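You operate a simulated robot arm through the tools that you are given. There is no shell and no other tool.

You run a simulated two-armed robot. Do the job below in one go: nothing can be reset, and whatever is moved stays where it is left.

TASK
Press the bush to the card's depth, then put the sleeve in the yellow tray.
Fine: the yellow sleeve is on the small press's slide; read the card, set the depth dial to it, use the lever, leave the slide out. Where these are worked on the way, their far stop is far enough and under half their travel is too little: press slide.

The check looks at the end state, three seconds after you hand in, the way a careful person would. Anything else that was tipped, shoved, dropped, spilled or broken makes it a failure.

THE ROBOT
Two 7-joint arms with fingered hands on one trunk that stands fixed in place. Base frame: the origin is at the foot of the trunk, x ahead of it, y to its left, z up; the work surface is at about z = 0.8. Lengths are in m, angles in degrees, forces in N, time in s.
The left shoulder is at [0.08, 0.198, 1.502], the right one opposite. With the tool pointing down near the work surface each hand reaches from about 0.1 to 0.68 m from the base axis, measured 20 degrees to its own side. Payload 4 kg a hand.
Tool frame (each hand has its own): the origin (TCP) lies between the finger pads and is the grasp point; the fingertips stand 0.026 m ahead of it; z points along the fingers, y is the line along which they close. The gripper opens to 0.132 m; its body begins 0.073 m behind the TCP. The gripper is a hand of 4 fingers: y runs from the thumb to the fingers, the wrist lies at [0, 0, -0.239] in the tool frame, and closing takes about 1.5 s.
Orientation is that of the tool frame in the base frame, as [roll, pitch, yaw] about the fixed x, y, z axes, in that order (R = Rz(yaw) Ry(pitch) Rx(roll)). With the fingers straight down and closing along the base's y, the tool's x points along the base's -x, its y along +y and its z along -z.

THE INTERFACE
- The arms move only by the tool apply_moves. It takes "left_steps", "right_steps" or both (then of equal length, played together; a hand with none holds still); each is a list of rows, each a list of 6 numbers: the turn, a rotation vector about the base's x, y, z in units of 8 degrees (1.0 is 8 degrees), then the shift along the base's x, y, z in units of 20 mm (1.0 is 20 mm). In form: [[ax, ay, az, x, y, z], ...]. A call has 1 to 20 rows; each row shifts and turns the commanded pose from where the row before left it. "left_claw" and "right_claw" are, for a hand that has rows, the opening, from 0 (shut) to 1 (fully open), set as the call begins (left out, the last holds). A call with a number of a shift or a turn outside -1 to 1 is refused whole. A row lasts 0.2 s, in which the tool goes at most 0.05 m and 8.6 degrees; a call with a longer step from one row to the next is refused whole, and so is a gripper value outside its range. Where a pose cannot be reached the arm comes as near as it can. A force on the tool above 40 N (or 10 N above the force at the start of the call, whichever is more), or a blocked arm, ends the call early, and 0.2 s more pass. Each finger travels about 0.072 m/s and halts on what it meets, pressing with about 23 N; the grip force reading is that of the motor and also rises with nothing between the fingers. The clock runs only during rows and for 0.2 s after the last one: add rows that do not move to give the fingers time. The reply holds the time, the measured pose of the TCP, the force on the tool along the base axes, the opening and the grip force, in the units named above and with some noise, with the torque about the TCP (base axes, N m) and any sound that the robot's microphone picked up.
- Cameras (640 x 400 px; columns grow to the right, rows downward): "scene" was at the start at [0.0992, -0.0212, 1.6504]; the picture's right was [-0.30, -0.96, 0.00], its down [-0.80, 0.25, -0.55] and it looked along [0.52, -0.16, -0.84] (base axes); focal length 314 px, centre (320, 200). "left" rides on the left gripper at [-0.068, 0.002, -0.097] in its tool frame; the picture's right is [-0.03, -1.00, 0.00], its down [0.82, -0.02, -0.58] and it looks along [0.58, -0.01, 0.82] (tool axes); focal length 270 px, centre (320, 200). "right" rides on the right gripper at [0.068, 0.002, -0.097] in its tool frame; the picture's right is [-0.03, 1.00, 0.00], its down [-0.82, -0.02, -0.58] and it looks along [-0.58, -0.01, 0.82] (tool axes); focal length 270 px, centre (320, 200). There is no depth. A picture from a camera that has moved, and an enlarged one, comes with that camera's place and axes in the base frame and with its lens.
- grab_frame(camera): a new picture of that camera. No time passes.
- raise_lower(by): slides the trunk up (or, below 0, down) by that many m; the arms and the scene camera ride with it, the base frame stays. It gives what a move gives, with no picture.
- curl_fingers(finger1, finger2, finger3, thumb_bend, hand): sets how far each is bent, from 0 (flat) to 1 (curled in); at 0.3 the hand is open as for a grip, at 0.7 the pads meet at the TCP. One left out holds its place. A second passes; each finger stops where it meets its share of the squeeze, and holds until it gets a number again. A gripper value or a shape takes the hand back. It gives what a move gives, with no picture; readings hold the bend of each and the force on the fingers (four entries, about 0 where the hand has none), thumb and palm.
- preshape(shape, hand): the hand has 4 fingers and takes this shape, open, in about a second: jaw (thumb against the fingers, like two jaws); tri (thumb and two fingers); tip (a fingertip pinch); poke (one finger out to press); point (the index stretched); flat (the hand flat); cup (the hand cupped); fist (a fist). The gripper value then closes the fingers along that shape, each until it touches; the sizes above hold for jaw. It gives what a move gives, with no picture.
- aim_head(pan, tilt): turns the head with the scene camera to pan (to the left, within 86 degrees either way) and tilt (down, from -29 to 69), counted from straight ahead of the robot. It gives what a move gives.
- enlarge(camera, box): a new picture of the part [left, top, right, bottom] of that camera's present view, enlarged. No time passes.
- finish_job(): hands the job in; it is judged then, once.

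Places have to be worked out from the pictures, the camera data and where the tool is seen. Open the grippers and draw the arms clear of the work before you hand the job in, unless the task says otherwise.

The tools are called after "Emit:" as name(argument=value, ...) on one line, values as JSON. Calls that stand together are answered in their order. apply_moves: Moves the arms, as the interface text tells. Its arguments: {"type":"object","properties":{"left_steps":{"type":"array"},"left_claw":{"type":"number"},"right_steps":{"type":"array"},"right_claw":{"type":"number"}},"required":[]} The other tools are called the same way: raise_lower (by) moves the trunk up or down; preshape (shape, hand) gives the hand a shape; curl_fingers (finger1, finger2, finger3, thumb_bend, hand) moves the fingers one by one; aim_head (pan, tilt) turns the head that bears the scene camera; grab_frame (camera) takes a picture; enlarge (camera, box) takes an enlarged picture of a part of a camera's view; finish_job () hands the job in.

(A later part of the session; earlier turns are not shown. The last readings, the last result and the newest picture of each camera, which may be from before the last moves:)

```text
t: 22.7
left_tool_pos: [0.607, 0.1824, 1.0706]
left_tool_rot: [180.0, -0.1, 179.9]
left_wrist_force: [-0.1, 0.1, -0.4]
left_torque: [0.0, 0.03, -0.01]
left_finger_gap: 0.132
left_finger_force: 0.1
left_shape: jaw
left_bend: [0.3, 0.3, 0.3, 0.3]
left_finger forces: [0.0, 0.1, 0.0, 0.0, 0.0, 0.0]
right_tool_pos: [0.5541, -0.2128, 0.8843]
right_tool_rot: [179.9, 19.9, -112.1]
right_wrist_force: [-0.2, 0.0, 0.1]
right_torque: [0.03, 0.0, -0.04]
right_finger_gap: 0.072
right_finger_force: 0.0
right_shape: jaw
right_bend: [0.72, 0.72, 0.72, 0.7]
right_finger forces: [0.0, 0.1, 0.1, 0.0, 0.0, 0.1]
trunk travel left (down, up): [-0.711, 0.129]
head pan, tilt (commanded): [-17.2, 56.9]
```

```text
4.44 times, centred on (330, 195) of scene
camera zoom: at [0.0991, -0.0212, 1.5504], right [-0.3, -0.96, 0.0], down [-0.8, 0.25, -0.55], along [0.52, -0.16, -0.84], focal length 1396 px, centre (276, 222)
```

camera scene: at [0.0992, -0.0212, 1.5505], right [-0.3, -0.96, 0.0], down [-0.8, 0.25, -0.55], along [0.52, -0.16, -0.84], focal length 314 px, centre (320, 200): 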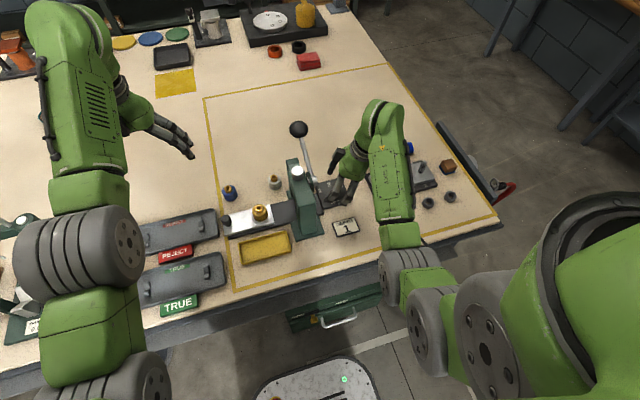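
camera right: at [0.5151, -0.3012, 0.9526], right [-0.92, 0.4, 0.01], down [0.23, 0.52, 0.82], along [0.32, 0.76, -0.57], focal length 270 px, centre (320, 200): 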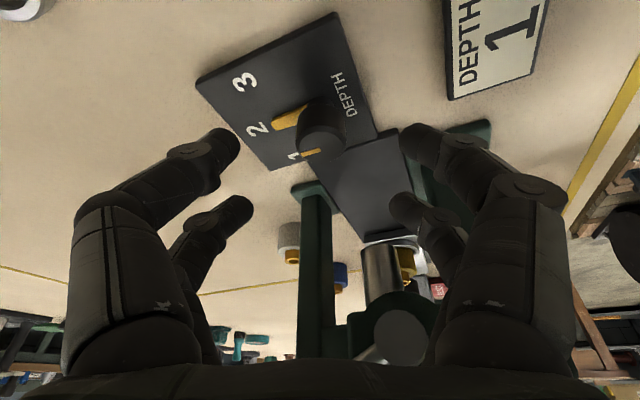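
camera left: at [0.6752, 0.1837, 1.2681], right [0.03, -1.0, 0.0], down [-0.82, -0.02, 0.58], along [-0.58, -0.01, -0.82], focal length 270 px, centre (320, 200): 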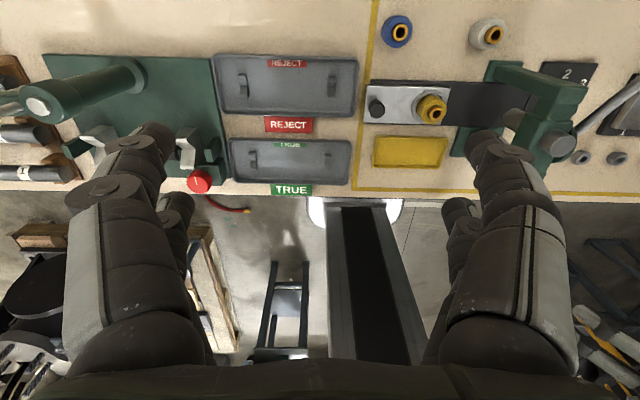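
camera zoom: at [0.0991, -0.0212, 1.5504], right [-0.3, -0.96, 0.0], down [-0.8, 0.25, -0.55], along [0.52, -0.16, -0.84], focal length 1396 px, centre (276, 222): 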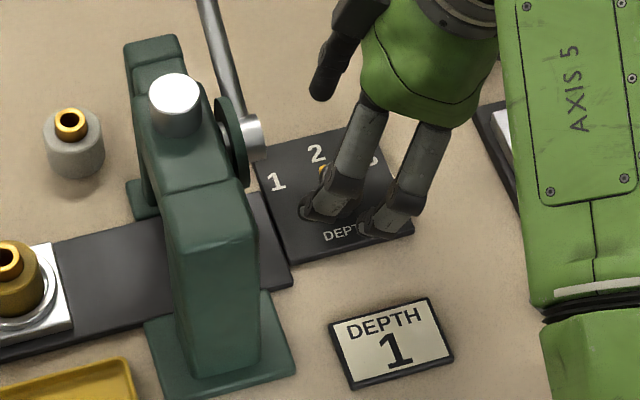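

The pointer now rests at 2. I'll lower again, close on the knob, and turn another 45° toward 1.

Emit:
apply_moves(right_steps=[[0, 0, 0, 0, 0, -0.8], [0, 0, 0, -0.02, 0, -0.8]])

Emit:
apply_moves(right_steps=[[0, 0, 0, 0, 0, 0], [0, 0, 0, 0, 0, 0], [0, 0, 0, 0, 0, 0], [0, 0, 0, 0, 0, 0], [0, 0, 0, 0, 0, 0], [0, 0, 0, 0, 0, 0]], right_claw=0.0)

Emit:
apply_moves(right_steps=[[0, 0, 0.7, 0.02, 0, 0], [0, 0, 0.7, 0.02, 0, 0], [0, 0, 0.7, 0.03, 0.01, 0], [0, 0, 0.7, 0.03, 0.01, 0], [0, 0, 0.7, 0.03, 0.01, 0], [0, 0, 0.7, 0.03, 0.01, 0], [0, 0, 0.7, 0.03, 0.01, 0], [0, 0, 0.7, 0.03, 0.01, 0]])

Emit:
grab_frame(camera="right")

Emit:
enlarge(camera="scene", box=[270, 150, 390, 240])

```text
t: 23.3
left_tool_pos: [0.6081, 0.1819, 1.0698]
left_tool_rot: [180.0, 0.0, -180.0]
left_wrist_force: [0.3, 0.5, 0.3]
left_torque: [-0.03, 0.01, 0.02]
left_finger_gap: 0.1317
left_finger_force: 0.0
left_shape: jaw
left_bend: [0.3, 0.3, 0.3, 0.3]
left_finger forces: [0.0, 0.1, 0.1, 0.0, 0.0, 0.0]
right_tool_pos: [0.5527, -0.2125, 0.8532]
right_tool_rot: [-180.0, 19.9, -112.1]
right_wrist_force: [-0.3, 0.5, 0.7]
right_torque: [-0.01, -0.01, -0.03]
right_finger_gap: 0.0724
right_finger_force: 0.1
right_shape: jaw
right_bend: [0.72, 0.72, 0.72, 0.7]
right_finger forces: [0.0, 0.0, 0.0, 0.0, 0.1, 0.0]
trunk travel left (down, up): [-0.711, 0.129]
head pan, tilt (commanded): [-17.2, 56.9]
```

```text
t: 24.7
left_tool_pos: [0.6085, 0.1831, 1.0701]
left_tool_rot: [-179.8, 0.0, 180.0]
left_wrist_force: [0.5, 0.1, -0.9]
left_torque: [0.0, -0.01, 0.0]
left_finger_gap: 0.1319
left_finger_force: 0.2
left_shape: jaw
left_bend: [0.3, 0.3, 0.3, 0.3]
left_finger forces: [0.0, 0.0, 0.0, 0.0, 0.1, 0.0]
right_tool_pos: [0.5527, -0.2112, 0.8526]
right_tool_rot: [179.8, 19.9, -112.0]
right_wrist_force: [1.2, 4.4, -5.3]
right_torque: [-0.23, 0.11, 0.03]
right_finger_gap: 0.0008
right_finger_force: 23.3
right_shape: jaw
right_bend: [0.71, 0.71, 0.71, 0.72]
right_finger forces: [0.1, 19.3, 17.6, 0.0, 0.0, 0.0]
trunk travel left (down, up): [-0.711, 0.129]
head pan, tilt (commanded): [-17.2, 56.9]
```

```text
t: 26.5
left_tool_pos: [0.6087, 0.1821, 1.0695]
left_tool_rot: [180.0, 0.0, 180.0]
left_wrist_force: [0.2, 0.1, -0.5]
left_torque: [0.02, 0.01, 0.0]
left_finger_gap: 0.1315
left_finger_force: 0.1
left_shape: jaw
left_bend: [0.3, 0.3, 0.3, 0.3]
left_finger forces: [0.0, 0.1, 0.1, 0.0, 0.0, 0.0]
right_tool_pos: [0.5577, -0.211, 0.8523]
right_tool_rot: [179.9, 20.1, -67.1]
right_wrist_force: [-0.6, 1.5, -10.1]
right_torque: [-0.31, -0.15, -0.05]
right_finger_gap: 0.0011
right_finger_force: 23.0
right_shape: jaw
right_bend: [0.71, 0.71, 0.71, 0.71]
right_finger forces: [31.5, 19.1, 18.0, 0.0, 0.0, 0.1]
trunk travel left (down, up): [-0.711, 0.129]
head pan, tilt (commanded): [-17.2, 56.9]
```

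```text
taken
camera right: at [0.5943, -0.301, 0.9198], right [-0.93, -0.37, 0.01], down [-0.2, 0.53, 0.82], along [-0.31, 0.76, -0.57], focal length 270 px, centre (320, 200)
```

right: 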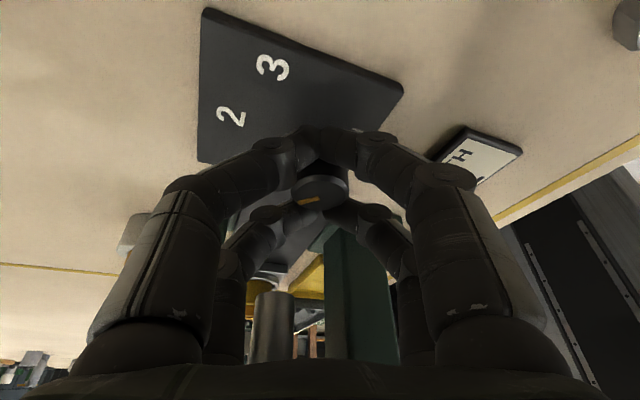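

```text
4.44 times, centred on (330, 195) of scene
camera zoom: at [0.1007, -0.0216, 1.5503], right [-0.3, -0.96, 0.0], down [-0.8, 0.25, -0.54], along [0.52, -0.16, -0.84], focal length 1396 px, centre (276, 222)
```

zoom: 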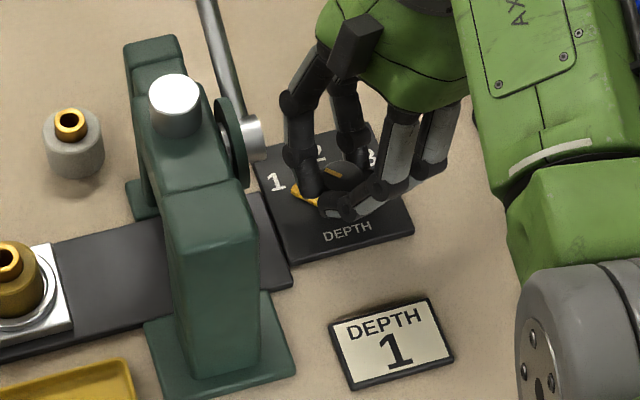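

The pointer now lies toward 1. I'll open, lift straight up 0.1 m, and draw the hand back to the right to inspect the dial.

Emit:
apply_moves(right_steps=[[0, 0, 0, 0, 0, 0], [0, 0, 0, 0, 0, 0], [0, 0, 0, 0, 0, 0], [0, 0, 0, 0, 0, 0], [0, 0, 0, 0, 0, 0], [0, 0, 0, 0, 0, 0.8], [0, 0, 0, 0, 0, 0.8], [0, 0, 0, 0, -0.2, 0.9], [0, 0, 0, 0, -0.5, 0.9], [0, 0, 0, 0, -0.8, 0.9], [0, 0, 0, 0, -0.9, 0.9], [0, 0, 0, 0, -0.9, 0.5], [0, 0, 0, 0, -0.9, 0], [0, 0, 0, 0, -0.9, 0], [0, 0, 0, 0, -0.9, 0]], right_claw=0.55)

Emit:
grab_frame(camera="right")

Emit:
enlarge(camera="scene", box=[270, 140, 398, 236])

```text
t: 29.7
left_tool_pos: [0.6089, 0.1824, 1.0702]
left_tool_rot: [-180.0, 0.0, -179.9]
left_wrist_force: [0.3, 0.0, 0.0]
left_torque: [0.01, 0.0, 0.02]
left_finger_gap: 0.1318
left_finger_force: 0.0
left_shape: jaw
left_bend: [0.3, 0.3, 0.3, 0.3]
left_finger forces: [0.0, 0.0, 0.1, 0.0, 0.0, 0.0]
right_tool_pos: [0.5565, -0.3316, 0.9664]
right_tool_rot: [-180.0, 20.1, -67.2]
right_wrist_force: [-0.3, 0.0, 0.0]
right_torque: [-0.01, 0.02, 0.01]
right_finger_gap: 0.0722
right_finger_force: 0.0
right_shape: jaw
right_bend: [0.72, 0.72, 0.72, 0.7]
right_finger forces: [0.0, 0.1, 0.0, 0.0, 0.0, 0.1]
trunk travel left (down, up): [-0.711, 0.129]
head pan, tilt (commanded): [-17.2, 56.9]
```

```text
taken
camera right: at [0.5934, -0.4208, 1.0344], right [-0.93, -0.36, 0.01], down [-0.2, 0.53, 0.82], along [-0.3, 0.76, -0.57], focal length 270 px, centre (320, 200)
```

right: 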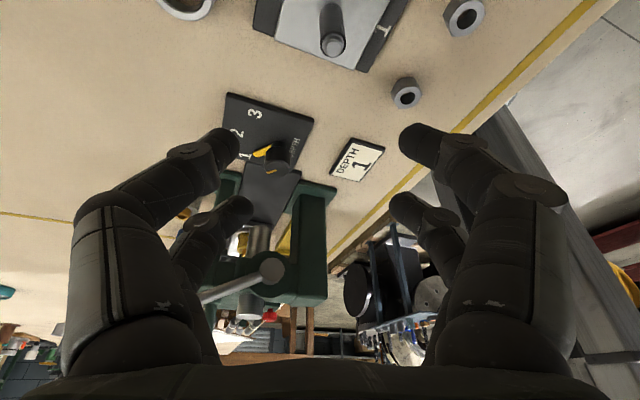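

```text
4.17 times, centred on (334, 188) of scene
camera zoom: at [0.0993, -0.0219, 1.5504], right [-0.3, -0.96, 0.0], down [-0.8, 0.25, -0.55], along [0.52, -0.16, -0.84], focal length 1309 px, centre (262, 250)
```

zoom: 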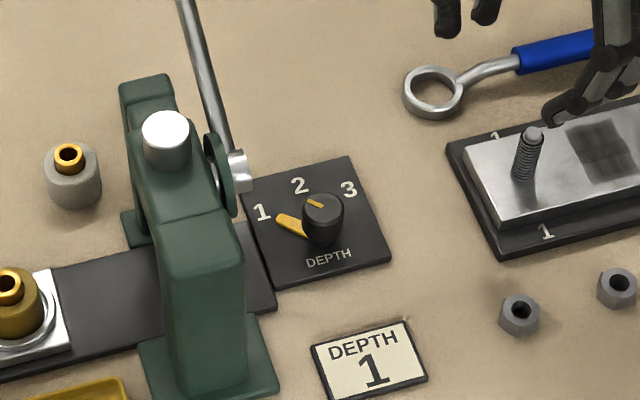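

The pointer now points at 1. I'll take a closer look from the right camera to confirm the alignment, and view the press and slide from the left side.

Emit:
enlarge(camera="right", box=[200, 80, 328, 176])

Emit:
grab_frame(camera="left")

```text
4.17 times, centred on (264, 128) of right
camera zoom: at [0.5934, -0.4208, 1.0344], right [-0.93, -0.36, 0.01], down [-0.2, 0.53, 0.82], along [-0.3, 0.76, -0.57], focal length 1126 px, centre (553, 500)
```

zoom: 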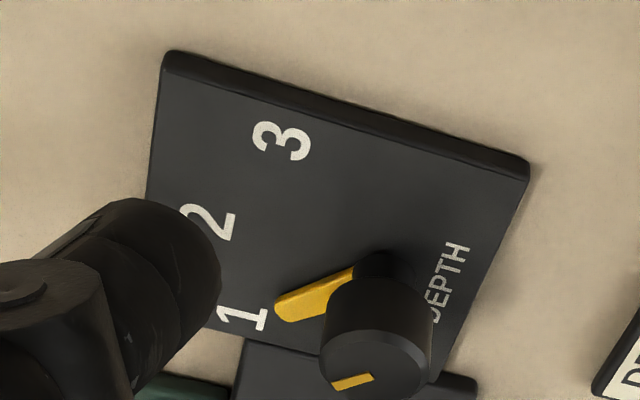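

```text
taken
camera left: at [0.6762, 0.1829, 1.1676], right [0.03, -1.0, 0.0], down [-0.82, -0.02, 0.58], along [-0.58, -0.01, -0.82], focal length 270 px, centre (320, 200)
```

left: 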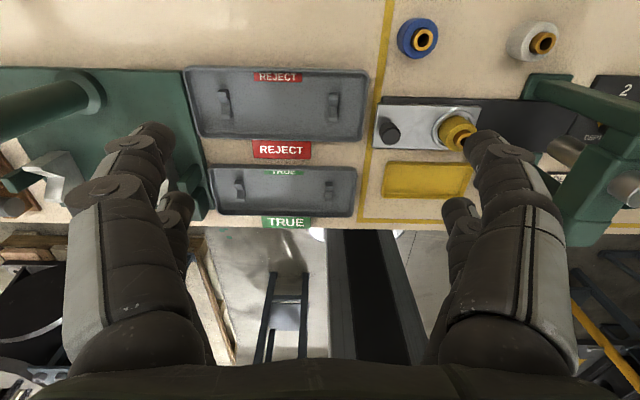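

Pointer, stem and the "1" line up, so the dial is set. Next is the slide; I'll enlarge its knob and sleeve in the scene and left views to fix their positions and heights.

Emit:
enlarge(camera="scene", box=[200, 150, 328, 270])

Emit:
enlarge(camera="left", box=[350, 60, 510, 220])

```text
3.33 times, centred on (264, 210) of scene
camera zoom: at [0.0993, -0.0219, 1.5504], right [-0.3, -0.96, 0.0], down [-0.8, 0.25, -0.55], along [0.52, -0.16, -0.84], focal length 1047 px, centre (507, 167)
```

zoom: 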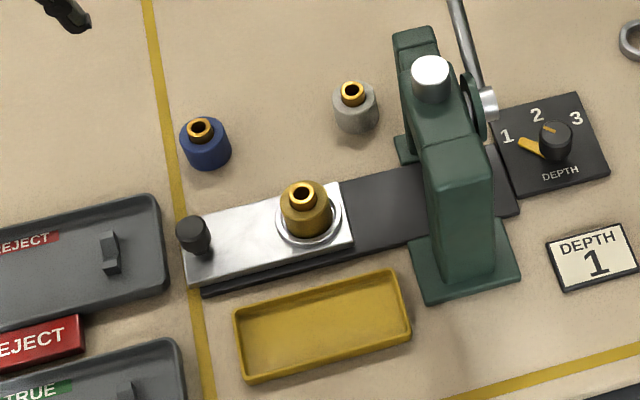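

```text
2.50 times, centred on (430, 140) of left
camera zoom: at [0.6762, 0.1829, 1.1676], right [0.03, -1.0, 0.0], down [-0.82, -0.02, 0.58], along [-0.58, -0.01, -0.82], focal length 676 px, centre (45, 350)
```

zoom: 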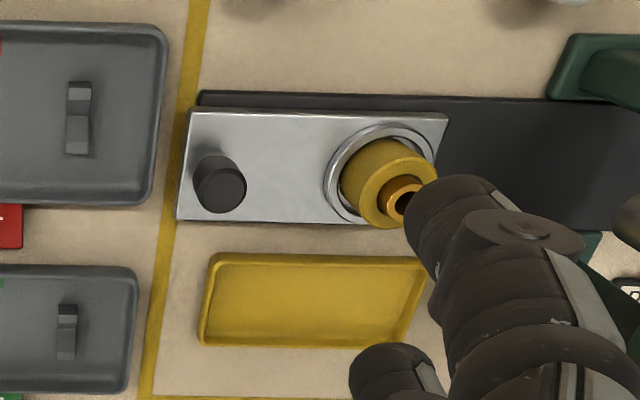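

The slide knob top is at about (0.552, 0.094, 0.845) and the sleeve sits at about (0.555, 0.003). I'll prepare the left hand in the air: yaw 90° so its finger pairs straddle the knob along the slide direction, leaning 20° away from the press.

Emit:
apply_moves(left_steps=[[0, 0, 0.865, 0, 0, 0], [0, 0, 0.865, 0, 0, 0], [0, 0, 0.865, 0, 0, 0], [0, 0, 0.865, 0, 0, 0], [0, 0, 0.865, 0, 0, 0], [0, 0, 0.865, 0, 0, 0], [0, 0, 0.865, 0, 0, 0], [0, 0, 0.865, 0, 0, 0], [0, 0, 0.865, 0, 0, 0], [0, 0, 0.865, 0, 0, 0], [0, 0, 0.865, 0, 0, 0], [0, 0, 0.865, 0, 0, 0], [0, 0, 0.865, 0, 0, 0], [-0.833, 0, 0, 0, 0, 0], [-0.833, 0, 0, 0, 0, 0], [-0.833, 0, 0, 0, 0, 0]], left_claw=0.6)

Emit:
grab_frame(camera="left")

Emit:
grab_frame(camera="scene")

```text
t: 33.1
left_tool_pos: [0.6086, 0.1825, 1.0704]
left_tool_rot: [-180.0, -20.0, -90.1]
left_wrist_force: [0.4, 0.6, -0.1]
left_torque: [-0.03, -0.03, -0.01]
left_finger_gap: 0.08
left_finger_force: 0.1
left_shape: jaw
left_bend: [0.71, 0.71, 0.71, 0.7]
left_finger forces: [0.1, 0.0, 0.0, 0.0, 0.0, 0.0]
right_tool_pos: [0.556, -0.3303, 0.9666]
right_tool_rot: [-179.9, 19.9, -67.2]
right_wrist_force: [-0.9, -0.3, -0.2]
right_torque: [0.0, -0.04, 0.0]
right_finger_gap: 0.072
right_finger_force: 0.1
right_shape: jaw
right_bend: [0.72, 0.72, 0.72, 0.7]
right_finger forces: [0.0, 0.1, 0.0, 0.1, 0.0, 0.0]
trunk travel left (down, up): [-0.711, 0.129]
head pan, tilt (commanded): [-17.2, 56.9]
```

```text
taken
camera left: at [0.6065, 0.2793, 1.1385], right [1.0, 0.02, -0.01], down [0.02, -0.57, 0.82], along [0.01, -0.82, -0.57], focal length 270 px, centre (320, 200)
```

left: 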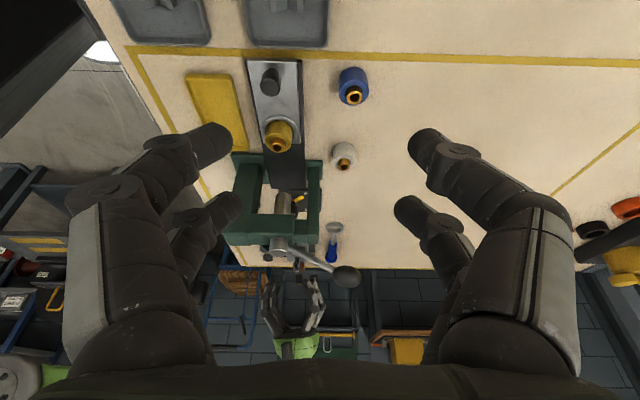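

```text
taken
camera scene: at [0.0994, -0.0207, 1.5504], right [-0.3, -0.96, 0.0], down [-0.8, 0.25, -0.55], along [0.52, -0.16, -0.84], focal length 314 px, centre (320, 200)
```

scene: 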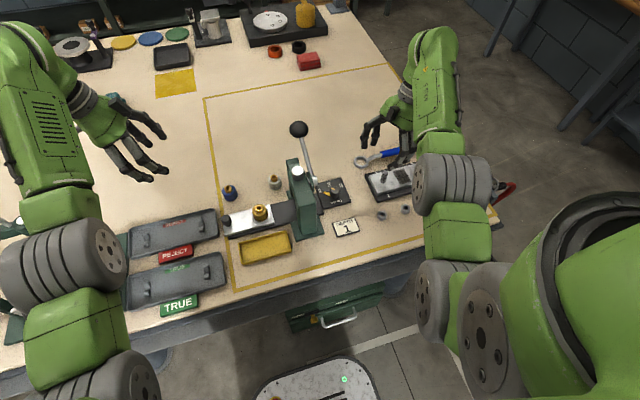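

The left hand reaches this pose well. I'll ease the lean to 10° so both finger pairs reach low enough, and move to about 80 mm above the slide knob.

Emit:
apply_moves(left_steps=[[0.625, 0, 0, -0.35, -0.54, -0.87], [0.625, 0, 0, -0.35, -0.54, -0.87], [0, 0, 0, -0.35, -0.54, -0.87], [0, 0, 0, -0.35, -0.54, -0.87], [0, 0, 0, -0.35, -0.54, -0.87], [0, 0, 0, -0.35, -0.54, -0.87], [0, 0, 0, -0.35, -0.54, -0.87], [0, 0, 0, -0.35, -0.54, -0.87]], left_claw=0.5)

Emit:
grab_frame(camera="left")

Emit:
enlarge(camera="scene", box=[180, 130, 340, 270])

```text
t: 34.9
left_tool_pos: [0.5519, 0.0965, 0.9312]
left_tool_rot: [-179.8, -9.9, -90.0]
left_wrist_force: [-0.3, 0.4, 0.0]
left_torque: [-0.03, 0.05, 0.02]
left_finger_gap: 0.0664
left_finger_force: 0.0
left_shape: jaw
left_bend: [0.73, 0.73, 0.73, 0.7]
left_finger forces: [0.0, 0.0, 0.1, 0.0, 0.0, 0.0]
right_tool_pos: [0.5576, -0.3311, 0.9665]
right_tool_rot: [-179.9, 20.0, -67.1]
right_wrist_force: [-0.1, -0.2, -0.5]
right_torque: [-0.04, -0.01, -0.02]
right_finger_gap: 0.0722
right_finger_force: 0.1
right_shape: jaw
right_bend: [0.72, 0.72, 0.72, 0.7]
right_finger forces: [0.1, 0.0, 0.1, 0.1, 0.0, 0.0]
trunk travel left (down, up): [-0.711, 0.129]
head pan, tilt (commanded): [-17.2, 56.9]
```

```text
taken
camera left: at [0.5497, 0.1793, 1.0151], right [1.0, 0.02, 0.0], down [0.02, -0.7, 0.71], along [0.02, -0.71, -0.7], focal length 270 px, centre (320, 200)
```

left: 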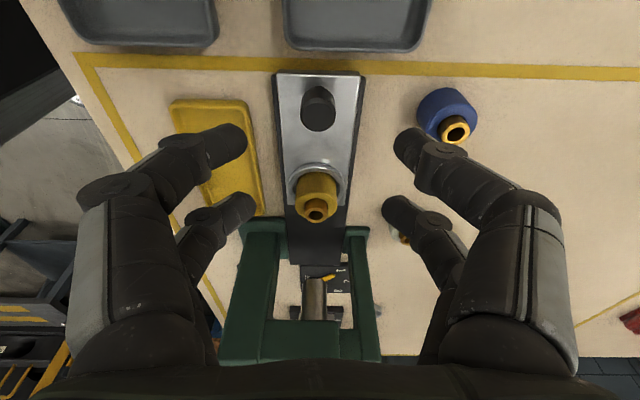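

```text
2.86 times, centred on (260, 200) of scene
camera zoom: at [0.0991, -0.0217, 1.5504], right [-0.3, -0.96, 0.0], down [-0.8, 0.25, -0.55], along [0.52, -0.16, -0.84], focal length 898 px, centre (491, 200)
```

zoom: 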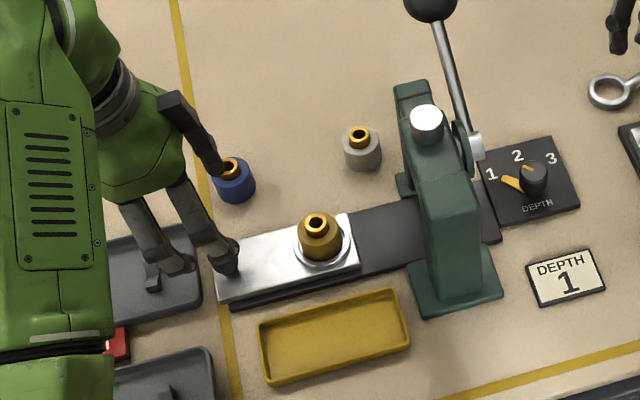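

From the hand camera the slide knob is at about (0.551, 0.097), centred under the hand, and the blue sleeve is clear to the side. I'll lower to z = 0.85 and close the fingers around the knob.

Emit:
apply_moves(left_steps=[[0, 0, 0, 0, 0.05, -0.9], [0, 0, 0, 0, 0, -0.9], [0, 0, 0, 0, 0, -0.9], [0, 0, 0, 0, 0, -0.8], [0, 0, 0, 0, 0, -0.5]])

Emit:
grab_frame(camera="left")

Emit:
enlarge(camera="scene", box=[180, 130, 340, 270])

```text
t: 36.1
left_tool_pos: [0.5518, 0.0984, 0.8518]
left_tool_rot: [-179.9, -10.0, -90.0]
left_wrist_force: [-0.3, -0.3, 0.4]
left_torque: [0.02, 0.03, -0.02]
left_finger_gap: 0.0665
left_finger_force: 0.1
left_shape: jaw
left_bend: [0.73, 0.73, 0.73, 0.7]
left_finger forces: [0.0, 0.0, 0.0, 0.0, 0.0, 0.0]
right_tool_pos: [0.5573, -0.3302, 0.9662]
right_tool_rot: [180.0, 19.9, -67.3]
right_wrist_force: [0.7, -0.7, 0.0]
right_torque: [-0.02, -0.04, -0.01]
right_finger_gap: 0.0722
right_finger_force: 0.1
right_shape: jaw
right_bend: [0.72, 0.72, 0.72, 0.7]
right_finger forces: [0.0, 0.0, 0.1, 0.1, 0.0, 0.1]
trunk travel left (down, up): [-0.711, 0.129]
head pan, tilt (commanded): [-17.2, 56.9]
```

```text
taken
camera left: at [0.55, 0.1804, 0.9348], right [1.0, 0.02, 0.0], down [0.02, -0.7, 0.71], along [0.01, -0.71, -0.7], focal length 270 px, centre (320, 200)
```

left: 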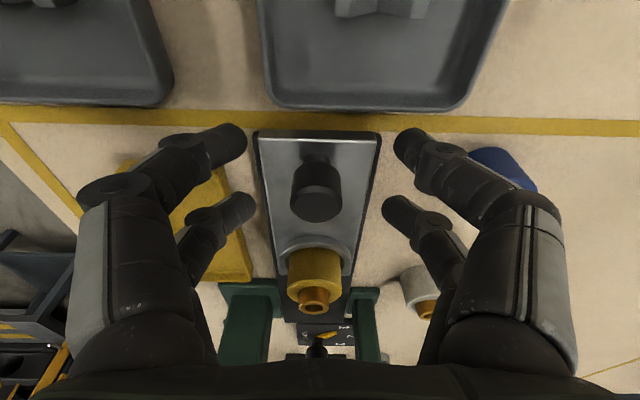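

```text
2.86 times, centred on (260, 200) of scene
camera zoom: at [0.0994, -0.0213, 1.5504], right [-0.3, -0.96, 0.0], down [-0.8, 0.25, -0.55], along [0.52, -0.16, -0.84], focal length 898 px, centre (491, 200)
```

zoom: 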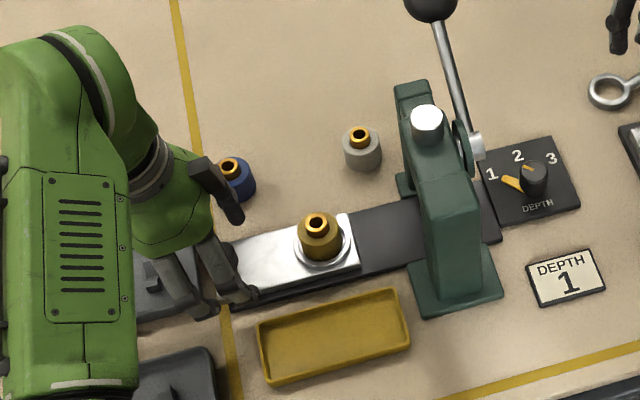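

The knob looks slightly nearer the press than the middle of my finger pairs. I'll zoom in to measure that before closing.

Emit:
enlarge(camera="left", box=[220, 110, 420, 310])

Emit:
enlarge(camera="scene", box=[200, 180, 280, 250])

```text
2.00 times, centred on (320, 210) of left
camera zoom: at [0.55, 0.1804, 0.9348], right [1.0, 0.02, 0.0], down [0.02, -0.7, 0.71], along [0.01, -0.71, -0.7], focal length 541 px, centre (320, 180)
```

zoom: 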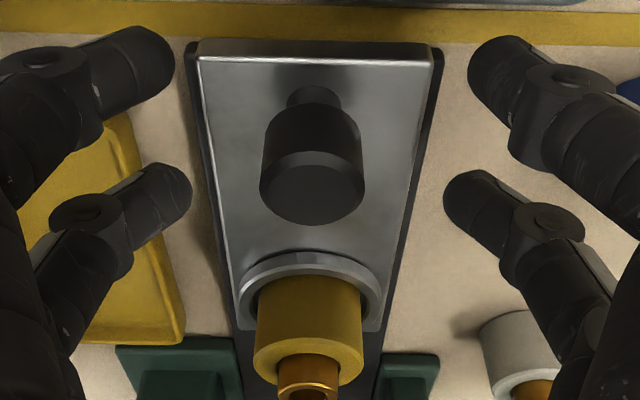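

```text
5.71 times, centred on (240, 215) of scene
camera zoom: at [0.0994, -0.0213, 1.5504], right [-0.3, -0.96, 0.0], down [-0.8, 0.25, -0.55], along [0.52, -0.16, -0.84], focal length 1795 px, centre (777, 114)
```

zoom: 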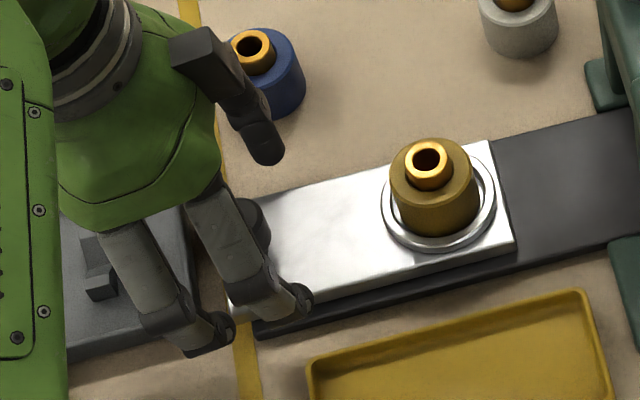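

The knob is a cylinder on a stem, and shifting the hand 5–6 mm toward the press will centre it between the finger pairs. I'll do that and close.

Emit:
apply_moves(left_steps=[[0, 0, 0, 0, -0.28, -0.08]])

Emit:
apply_moves(left_steps=[[0, 0, 0, 0, 0, 0], [0, 0, 0, 0, 0, 0], [0, 0, 0, 0, 0, 0], [0, 0, 0, 0, 0, 0], [0, 0, 0, 0, 0, 0], [0, 0, 0, 0, 0, 0]], left_claw=0.0)

Emit:
grab_frame(camera="left")

Emit:
enlarge(camera="scene", box=[180, 130, 340, 270])

```text
t: 36.5
left_tool_pos: [0.5531, 0.0895, 0.8487]
left_tool_rot: [-179.9, -10.1, -90.1]
left_wrist_force: [-0.1, -0.4, -0.2]
left_torque: [0.0, 0.01, -0.02]
left_finger_gap: 0.0664
left_finger_force: 0.1
left_shape: jaw
left_bend: [0.73, 0.73, 0.73, 0.7]
left_finger forces: [0.0, 0.1, 0.0, 0.0, 0.0, 0.1]
right_tool_pos: [0.5561, -0.3298, 0.9671]
right_tool_rot: [180.0, 20.0, -67.2]
right_wrist_force: [0.2, -0.5, 0.3]
right_torque: [0.03, 0.02, 0.0]
right_finger_gap: 0.0722
right_finger_force: 0.0
right_shape: jaw
right_bend: [0.72, 0.72, 0.72, 0.7]
right_finger forces: [0.0, 0.0, 0.0, 0.0, 0.0, 0.0]
trunk travel left (down, up): [-0.711, 0.129]
head pan, tilt (commanded): [-17.2, 56.9]
```

```text
t: 37.9
left_tool_pos: [0.5527, 0.0908, 0.8481]
left_tool_rot: [180.0, -10.0, -90.1]
left_wrist_force: [-0.3, 0.0, -0.4]
left_torque: [-0.04, -0.06, 0.02]
left_finger_gap: 0.0203
left_finger_force: 22.4
left_shape: jaw
left_bend: [0.73, 0.62, 0.62, 0.7]
left_finger forces: [19.1, 0.0, 0.1, 0.0, 19.2, 0.0]
right_tool_pos: [0.5573, -0.3297, 0.9675]
right_tool_rot: [-179.9, 20.0, -67.1]
right_wrist_force: [-0.6, 0.1, -0.1]
right_torque: [0.05, -0.02, 0.0]
right_finger_gap: 0.0722
right_finger_force: 0.1
right_shape: jaw
right_bend: [0.72, 0.72, 0.72, 0.7]
right_finger forces: [0.0, 0.0, 0.0, 0.0, 0.0, 0.0]
trunk travel left (down, up): [-0.711, 0.129]
head pan, tilt (commanded): [-17.2, 56.9]
```

```text
taken
camera left: at [0.5503, 0.1745, 0.9333], right [1.0, 0.02, 0.0], down [0.02, -0.7, 0.71], along [0.01, -0.71, -0.7], focal length 270 px, centre (320, 200)
```

left: 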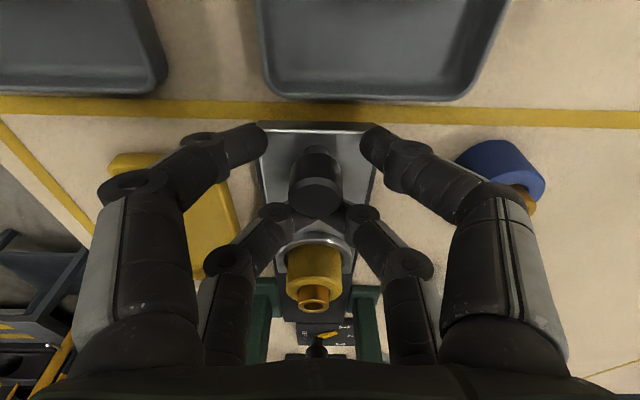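

```text
2.86 times, centred on (260, 200) of scene
camera zoom: at [0.0993, -0.0214, 1.5504], right [-0.3, -0.96, 0.0], down [-0.8, 0.25, -0.55], along [0.52, -0.16, -0.84], focal length 898 px, centre (491, 200)
```

zoom: 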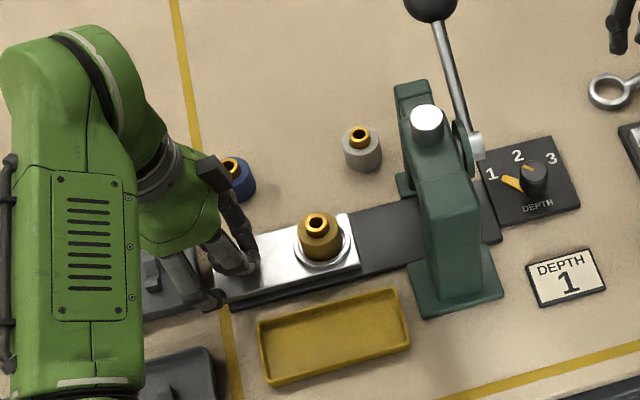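

Finger 1 and the thumb grip the knob (19 N each, gap 20 mm), while the other pair stopped short. I'll give it more time to see whether they finish closing.

Emit:
apply_moves(left_steps=[[0, 0, 0, 0, 0, 0], [0, 0, 0, 0, 0, 0], [0, 0, 0, 0, 0, 0], [0, 0, 0, 0, 0, 0]], left_claw=0.0)

Emit:
enlarge(camera="left", box=[220, 110, 420, 310])

```text
t: 38.9
left_tool_pos: [0.5517, 0.091, 0.8491]
left_tool_rot: [180.0, -10.0, -90.1]
left_wrist_force: [-1.2, 0.4, 0.4]
left_torque: [-0.04, -0.02, -0.01]
left_finger_gap: 0.0205
left_finger_force: 22.8
left_shape: jaw
left_bend: [0.73, 0.62, 0.62, 0.7]
left_finger forces: [19.1, 0.1, 0.0, 0.1, 19.2, 0.0]
right_tool_pos: [0.5561, -0.3298, 0.9669]
right_tool_rot: [180.0, 20.0, -67.3]
right_wrist_force: [0.5, 0.0, -0.2]
right_torque: [0.0, 0.03, -0.03]
right_finger_gap: 0.0721
right_finger_force: 0.2
right_shape: jaw
right_bend: [0.72, 0.72, 0.72, 0.7]
right_finger forces: [0.1, 0.0, 0.0, 0.0, 0.0, 0.1]
trunk travel left (down, up): [-0.711, 0.129]
head pan, tilt (commanded): [-17.2, 56.9]
```

```text
2.00 times, centred on (320, 210) of left
camera zoom: at [0.5503, 0.1745, 0.9333], right [1.0, 0.02, 0.0], down [0.02, -0.7, 0.71], along [0.01, -0.71, -0.7], focal length 541 px, centre (320, 180)
```

zoom: 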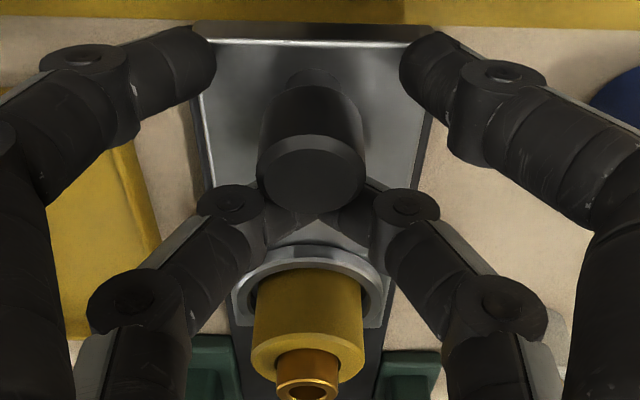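

The thumb and finger 1 are hooked on the press side of the knob, good for pulling, but nothing is behind it for pushing. I'll curl fingers 2 and 3 individually so they close behind the knob.

Emit:
curl_fingers(hand="left", finger2=0.7, finger3=0.7)

Emit:
enlarge(camera="left", box=[180, 90, 460, 310])

```text
t: 39.9
left_tool_pos: [0.5523, 0.0914, 0.8496]
left_tool_rot: [179.9, -10.0, -90.0]
left_wrist_force: [0.0, -1.0, 0.2]
left_torque: [-0.01, -0.07, 0.01]
left_finger_gap: 0.0419
left_finger_force: 18.5
left_shape: fingers
left_bend: [0.73, 0.7, 0.7, 0.7]
left_finger forces: [19.1, 0.0, 0.1, 0.0, 19.2, 0.1]
right_tool_pos: [0.5568, -0.3299, 0.9668]
right_tool_rot: [-179.9, 19.9, -67.1]
right_wrist_force: [-0.7, 0.2, 0.1]
right_torque: [0.01, 0.03, 0.03]
right_finger_gap: 0.0721
right_finger_force: 0.2
right_shape: jaw
right_bend: [0.72, 0.72, 0.72, 0.7]
right_finger forces: [0.0, 0.1, 0.0, 0.0, 0.1, 0.0]
trunk travel left (down, up): [-0.711, 0.129]
head pan, tilt (commanded): [-17.2, 56.9]
```

```text
1.82 times, centred on (320, 200) of left
camera zoom: at [0.5503, 0.1745, 0.9333], right [1.0, 0.02, 0.0], down [0.02, -0.7, 0.71], along [0.01, -0.71, -0.7], focal length 491 px, centre (320, 200)
```

zoom: 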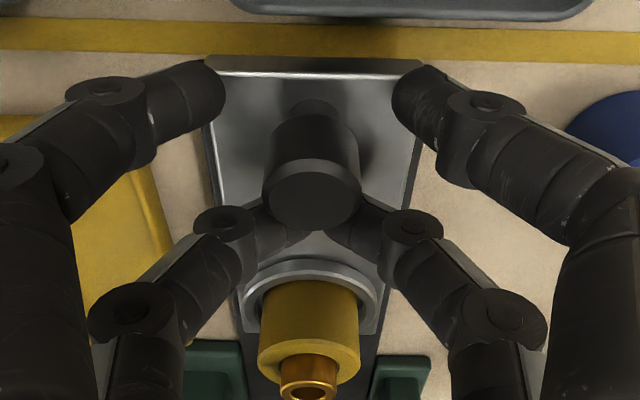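

The nearer pair hasn't visibly moved. I'll test one finger at a time, curling finger 2 further, to learn which is which.

Emit:
curl_fingers(hand="left", finger2=0.9)

Emit:
grab_frame(camera="left")

```text
t: 40.9
left_tool_pos: [0.5513, 0.0908, 0.8501]
left_tool_rot: [180.0, -10.0, -90.0]
left_wrist_force: [-0.6, 0.6, 0.7]
left_torque: [0.01, 0.0, -0.02]
left_finger_gap: 0.0422
left_finger_force: 19.0
left_shape: fingers
left_bend: [0.73, 0.9, 0.68, 0.7]
left_finger forces: [19.2, 0.1, 0.0, 0.0, 19.3, 0.1]
right_tool_pos: [0.5574, -0.3305, 0.9666]
right_tool_rot: [180.0, 20.0, -67.1]
right_wrist_force: [0.4, -0.5, -0.9]
right_torque: [-0.02, 0.01, 0.0]
right_finger_gap: 0.0722
right_finger_force: 0.1
right_shape: jaw
right_bend: [0.72, 0.72, 0.72, 0.7]
right_finger forces: [0.1, 0.0, 0.0, 0.0, 0.0, 0.0]
trunk travel left (down, up): [-0.711, 0.129]
head pan, tilt (commanded): [-17.2, 56.9]
```

```text
taken
camera left: at [0.5503, 0.1745, 0.9333], right [1.0, 0.02, 0.0], down [0.02, -0.7, 0.71], along [0.01, -0.71, -0.7], focal length 270 px, centre (320, 200)
```

left: 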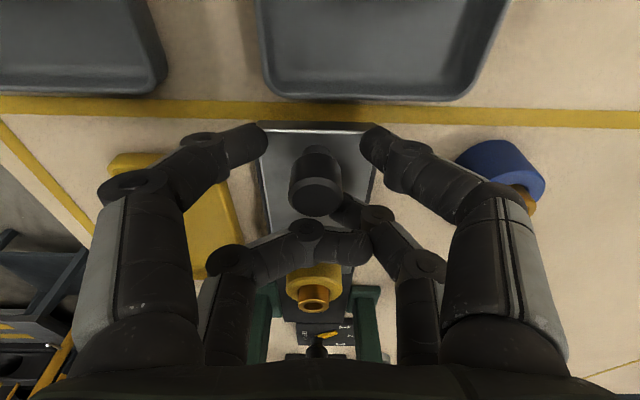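

So finger 2 and finger 3 are the press-side pair, and the thumb and finger 1 had clamped the slide plate's edges because they sat too low. I'll open, raise about 9 mm and remove the lean so both pairs sit at the same height above the plate.

Emit:
apply_moves(left_steps=[[0, 0, 0, 0, 0, 0], [0, 0, 0, 0, 0, 0], [0, 0, 0, 0, 0, 0], [0, 0, 0, 0, 0, 0], [0, 0, 0, 0, 0, 0], [0, 0, 0, 0, 0, 0.4], [0.625, 0, 0, 0, 0.05, 0], [0.625, 0, 0, 0, 0.05, 0]], left_claw=0.5)

Emit:
enlarge(camera="left", box=[180, 90, 460, 310])

```text
t: 42.7
left_tool_pos: [0.5525, 0.0929, 0.8571]
left_tool_rot: [-179.9, 0.1, -90.0]
left_wrist_force: [-1.0, 0.3, -0.2]
left_torque: [0.02, 0.01, -0.01]
left_finger_gap: 0.0653
left_finger_force: 0.1
left_shape: jaw
left_bend: [0.73, 0.73, 0.73, 0.7]
left_finger forces: [0.0, 0.1, 0.0, 0.0, 0.1, 0.0]
right_tool_pos: [0.5566, -0.3303, 0.9664]
right_tool_rot: [-180.0, 20.0, -67.3]
right_wrist_force: [0.8, 0.0, -0.3]
right_torque: [-0.01, 0.01, 0.01]
right_finger_gap: 0.0719
right_finger_force: 0.0
right_shape: jaw
right_bend: [0.72, 0.72, 0.72, 0.7]
right_finger forces: [0.1, 0.0, 0.0, 0.1, 0.0, 0.0]
trunk travel left (down, up): [-0.711, 0.129]
head pan, tilt (commanded): [-17.2, 56.9]
```

```text
1.82 times, centred on (320, 200) of left
camera zoom: at [0.5504, 0.1604, 0.9548], right [1.0, 0.02, 0.0], down [0.02, -0.82, 0.58], along [0.01, -0.58, -0.82], focal length 491 px, centre (320, 200)
```

zoom: 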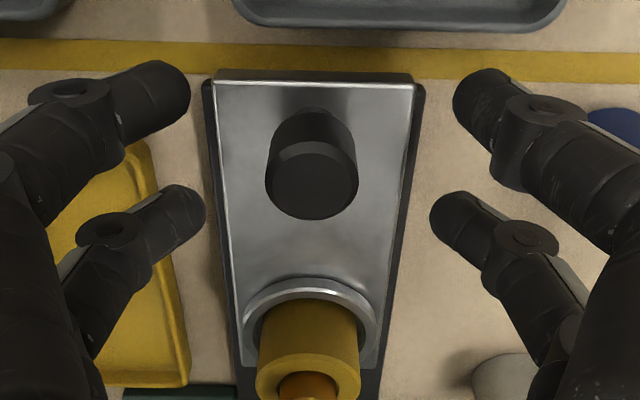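

The knob is now centred between the pairs with the tips above the plate. Closing.

Emit:
apply_moves(left_steps=[[0, 0, 0, 0, 0, 0], [0, 0, 0, 0, 0, 0], [0, 0, 0, 0, 0, 0], [0, 0, 0, 0, 0, 0], [0, 0, 0, 0, 0, 0], [0, 0, 0, 0, 0, 0]], left_claw=0.0)

Emit:
enlarge(camera="left", box=[180, 90, 460, 310])

```text
t: 44.1
left_tool_pos: [0.5515, 0.0933, 0.8574]
left_tool_rot: [180.0, 0.1, -90.1]
left_wrist_force: [0.2, -1.4, -1.3]
left_torque: [-0.03, -0.02, -0.01]
left_finger_gap: 0.0001
left_finger_force: 23.0
left_shape: jaw
left_bend: [0.62, 0.69, 0.63, 0.7]
left_finger forces: [0.1, 0.0, 0.1, 0.1, 0.1, 0.0]
right_tool_pos: [0.5568, -0.33, 0.9665]
right_tool_rot: [180.0, 20.0, -67.2]
right_wrist_force: [-0.4, 0.1, 0.5]
right_torque: [-0.02, 0.01, -0.03]
right_finger_gap: 0.0725
right_finger_force: 0.2
right_shape: jaw
right_bend: [0.72, 0.72, 0.72, 0.7]
right_finger forces: [0.1, 0.0, 0.0, 0.1, 0.0, 0.1]
trunk travel left (down, up): [-0.711, 0.129]
head pan, tilt (commanded): [-17.2, 56.9]
```

```text
1.82 times, centred on (320, 200) of left
camera zoom: at [0.5503, 0.1607, 0.9545], right [1.0, 0.02, 0.0], down [0.02, -0.82, 0.58], along [0.01, -0.58, -0.82], focal length 491 px, centre (320, 200)
```

zoom: 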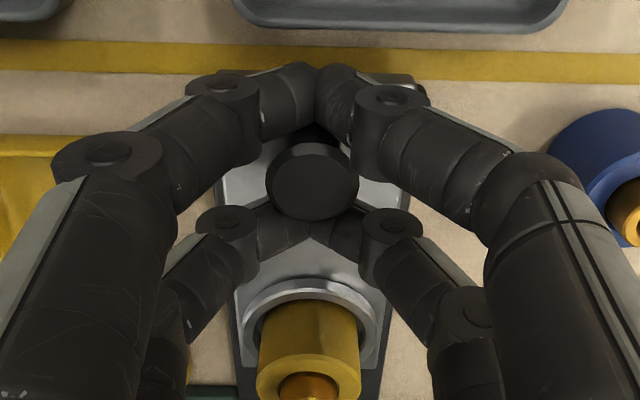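

The knob is now fully caged between the closed finger pairs. I'll push the slide toward the press in small rows, first 75 mm, watching the force.

Emit:
apply_moves(left_steps=[[0, 0, 0, 0, -0.5, 0], [0, 0, 0, 0, -0.75, 0], [0, 0, 0, 0, -0.75, 0], [0, 0, 0, 0, -0.75, 0], [0, 0, 0, 0, -0.75, 0]])

Emit:
grab_frame(camera="left")

Emit:
enlarge(camera="scene", box=[180, 130, 340, 270])

```text
t: 45.3
left_tool_pos: [0.5519, 0.0234, 0.8573]
left_tool_rot: [180.0, 0.1, -90.0]
left_wrist_force: [1.1, 0.1, 0.2]
left_torque: [0.01, -0.01, -0.03]
left_finger_gap: 0.0002
left_finger_force: 22.9
left_shape: jaw
left_bend: [0.62, 0.69, 0.63, 0.7]
left_finger forces: [0.0, 0.0, 0.1, 0.0, 0.0, 0.0]
right_tool_pos: [0.5563, -0.3304, 0.967]
right_tool_rot: [179.9, 20.0, -67.2]
right_wrist_force: [0.5, -0.2, 0.3]
right_torque: [0.0, 0.01, -0.02]
right_finger_gap: 0.0719
right_finger_force: 0.2
right_shape: jaw
right_bend: [0.72, 0.72, 0.72, 0.7]
right_finger forces: [0.1, 0.0, 0.1, 0.1, 0.0, 0.0]
trunk travel left (down, up): [-0.711, 0.129]
head pan, tilt (commanded): [-17.2, 56.9]
```

```text
taken
camera left: at [0.55, 0.0902, 0.9545], right [1.0, 0.02, 0.0], down [0.02, -0.82, 0.58], along [0.01, -0.58, -0.82], focal length 270 px, centre (320, 200)
```

left: 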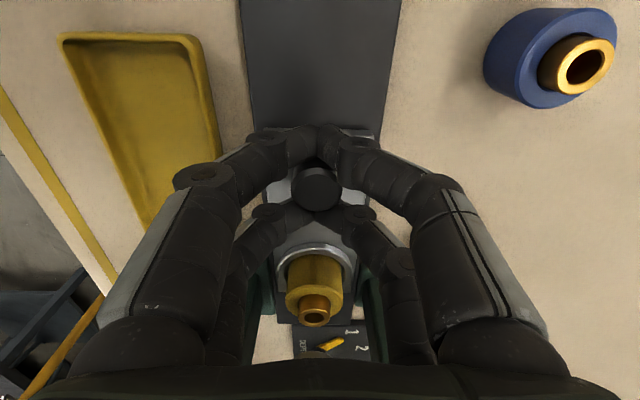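

```text
2.86 times, centred on (260, 200) of scene
camera zoom: at [0.0996, -0.022, 1.5504], right [-0.3, -0.96, 0.0], down [-0.8, 0.25, -0.55], along [0.52, -0.16, -0.84], focal length 898 px, centre (491, 200)
```

zoom: 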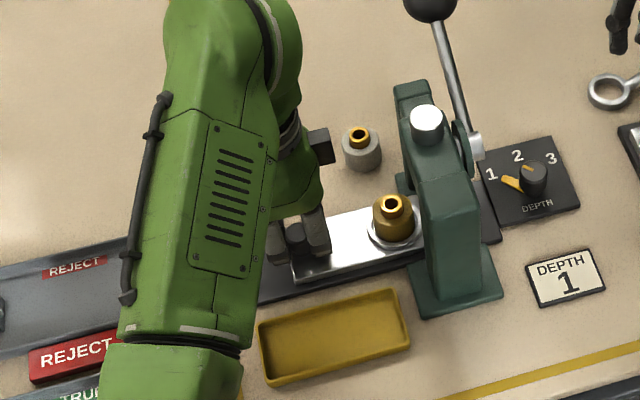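

The slide is moving freely with the hand and the sleeve is approaching the ram. I'll continue in smaller rows until it meets its far stop.

Emit:
apply_moves(left_steps=[[0, 0, 0, 0, -0.4, 0], [0, 0, 0, 0, -0.4, 0], [0, 0, 0, 0, -0.4, 0], [0, 0, 0, 0, -0.4, 0]])

Emit:
grab_frame(camera="left")

Emit:
enlarge(camera="scene", box=[180, 130, 340, 270])

```text
t: 46.3
left_tool_pos: [0.5509, -0.0097, 0.8567]
left_tool_rot: [-180.0, 0.0, -90.1]
left_wrist_force: [0.1, -0.2, -0.6]
left_torque: [-0.01, 0.01, -0.02]
left_finger_gap: 0.0
left_finger_force: 22.8
left_shape: jaw
left_bend: [0.62, 0.69, 0.63, 0.7]
left_finger forces: [0.1, 0.0, 0.0, 0.0, 0.0, 0.0]
right_tool_pos: [0.556, -0.3299, 0.9673]
right_tool_rot: [-179.9, 19.9, -67.2]
right_wrist_force: [-0.4, -0.1, 0.1]
right_torque: [0.03, -0.02, 0.01]
right_finger_gap: 0.0721
right_finger_force: 0.0
right_shape: jaw
right_bend: [0.72, 0.72, 0.72, 0.7]
right_finger forces: [0.0, 0.0, 0.0, 0.0, 0.1, 0.0]
trunk travel left (down, up): [-0.711, 0.129]
head pan, tilt (commanded): [-17.2, 56.9]
```

```text
taken
camera left: at [0.5502, 0.0585, 0.9547], right [1.0, 0.02, 0.0], down [0.02, -0.82, 0.58], along [0.01, -0.58, -0.82], focal length 270 px, centre (320, 200)
```

left: 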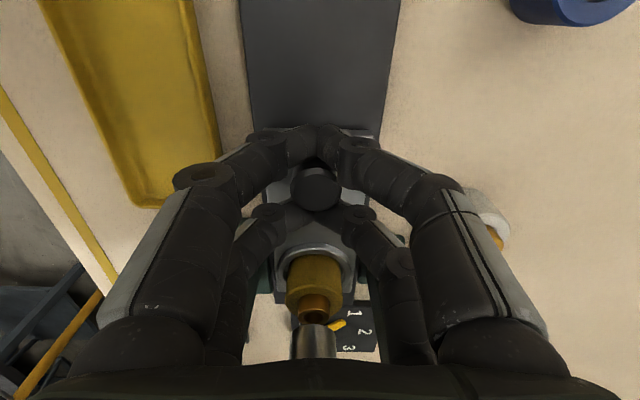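

```text
2.86 times, centred on (260, 200) of scene
camera zoom: at [0.0995, -0.0215, 1.5504], right [-0.3, -0.96, 0.0], down [-0.8, 0.25, -0.55], along [0.52, -0.16, -0.84], focal length 898 px, centre (491, 200)
```

zoom: 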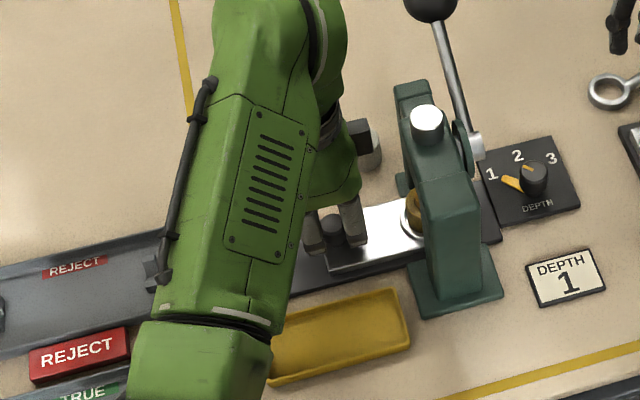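

The bush is nearly under the ram. I'll creep on in 4 mm rows until the slide meets its stop.

Emit:
apply_moves(left_steps=[[0, 0, 0, 0, -0.2, 0], [0, 0, 0, 0, -0.2, 0], [0, 0, 0, 0, -0.2, 0], [0, 0, 0, 0, -0.2, 0]])

Emit:
grab_frame(camera="left")

```text
t: 47.3
left_tool_pos: [0.5523, -0.0196, 0.8565]
left_tool_rot: [-179.8, 0.1, -89.9]
left_wrist_force: [-0.5, 24.1, 2.8]
left_torque: [0.5, 0.0, -0.08]
left_finger_gap: 0.0001
left_finger_force: 23.3
left_shape: jaw
left_bend: [0.62, 0.69, 0.63, 0.7]
left_finger forces: [0.0, 0.1, 0.1, 0.0, 0.1, 0.1]
right_tool_pos: [0.5565, -0.3271, 0.9685]
right_tool_rot: [179.9, 19.9, -67.3]
right_wrist_force: [-0.1, -0.2, -0.6]
right_torque: [-0.02, -0.02, 0.02]
right_finger_gap: 0.0721
right_finger_force: 0.1
right_shape: jaw
right_bend: [0.72, 0.72, 0.72, 0.7]
right_finger forces: [0.0, 0.0, 0.1, 0.1, 0.1, 0.0]
trunk travel left (down, up): [-0.711, 0.129]
head pan, tilt (commanded): [-17.2, 56.9]
```

```text
taken
camera left: at [0.5499, 0.0481, 0.9544], right [1.0, 0.03, 0.0], down [0.02, -0.82, 0.58], along [0.02, -0.58, -0.82], focal length 270 px, centre (320, 200)
```

left: 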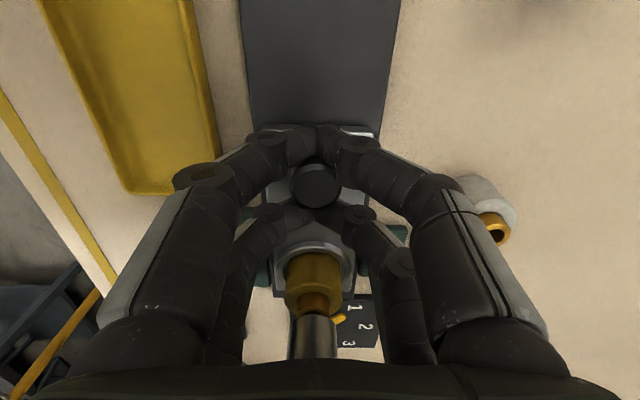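

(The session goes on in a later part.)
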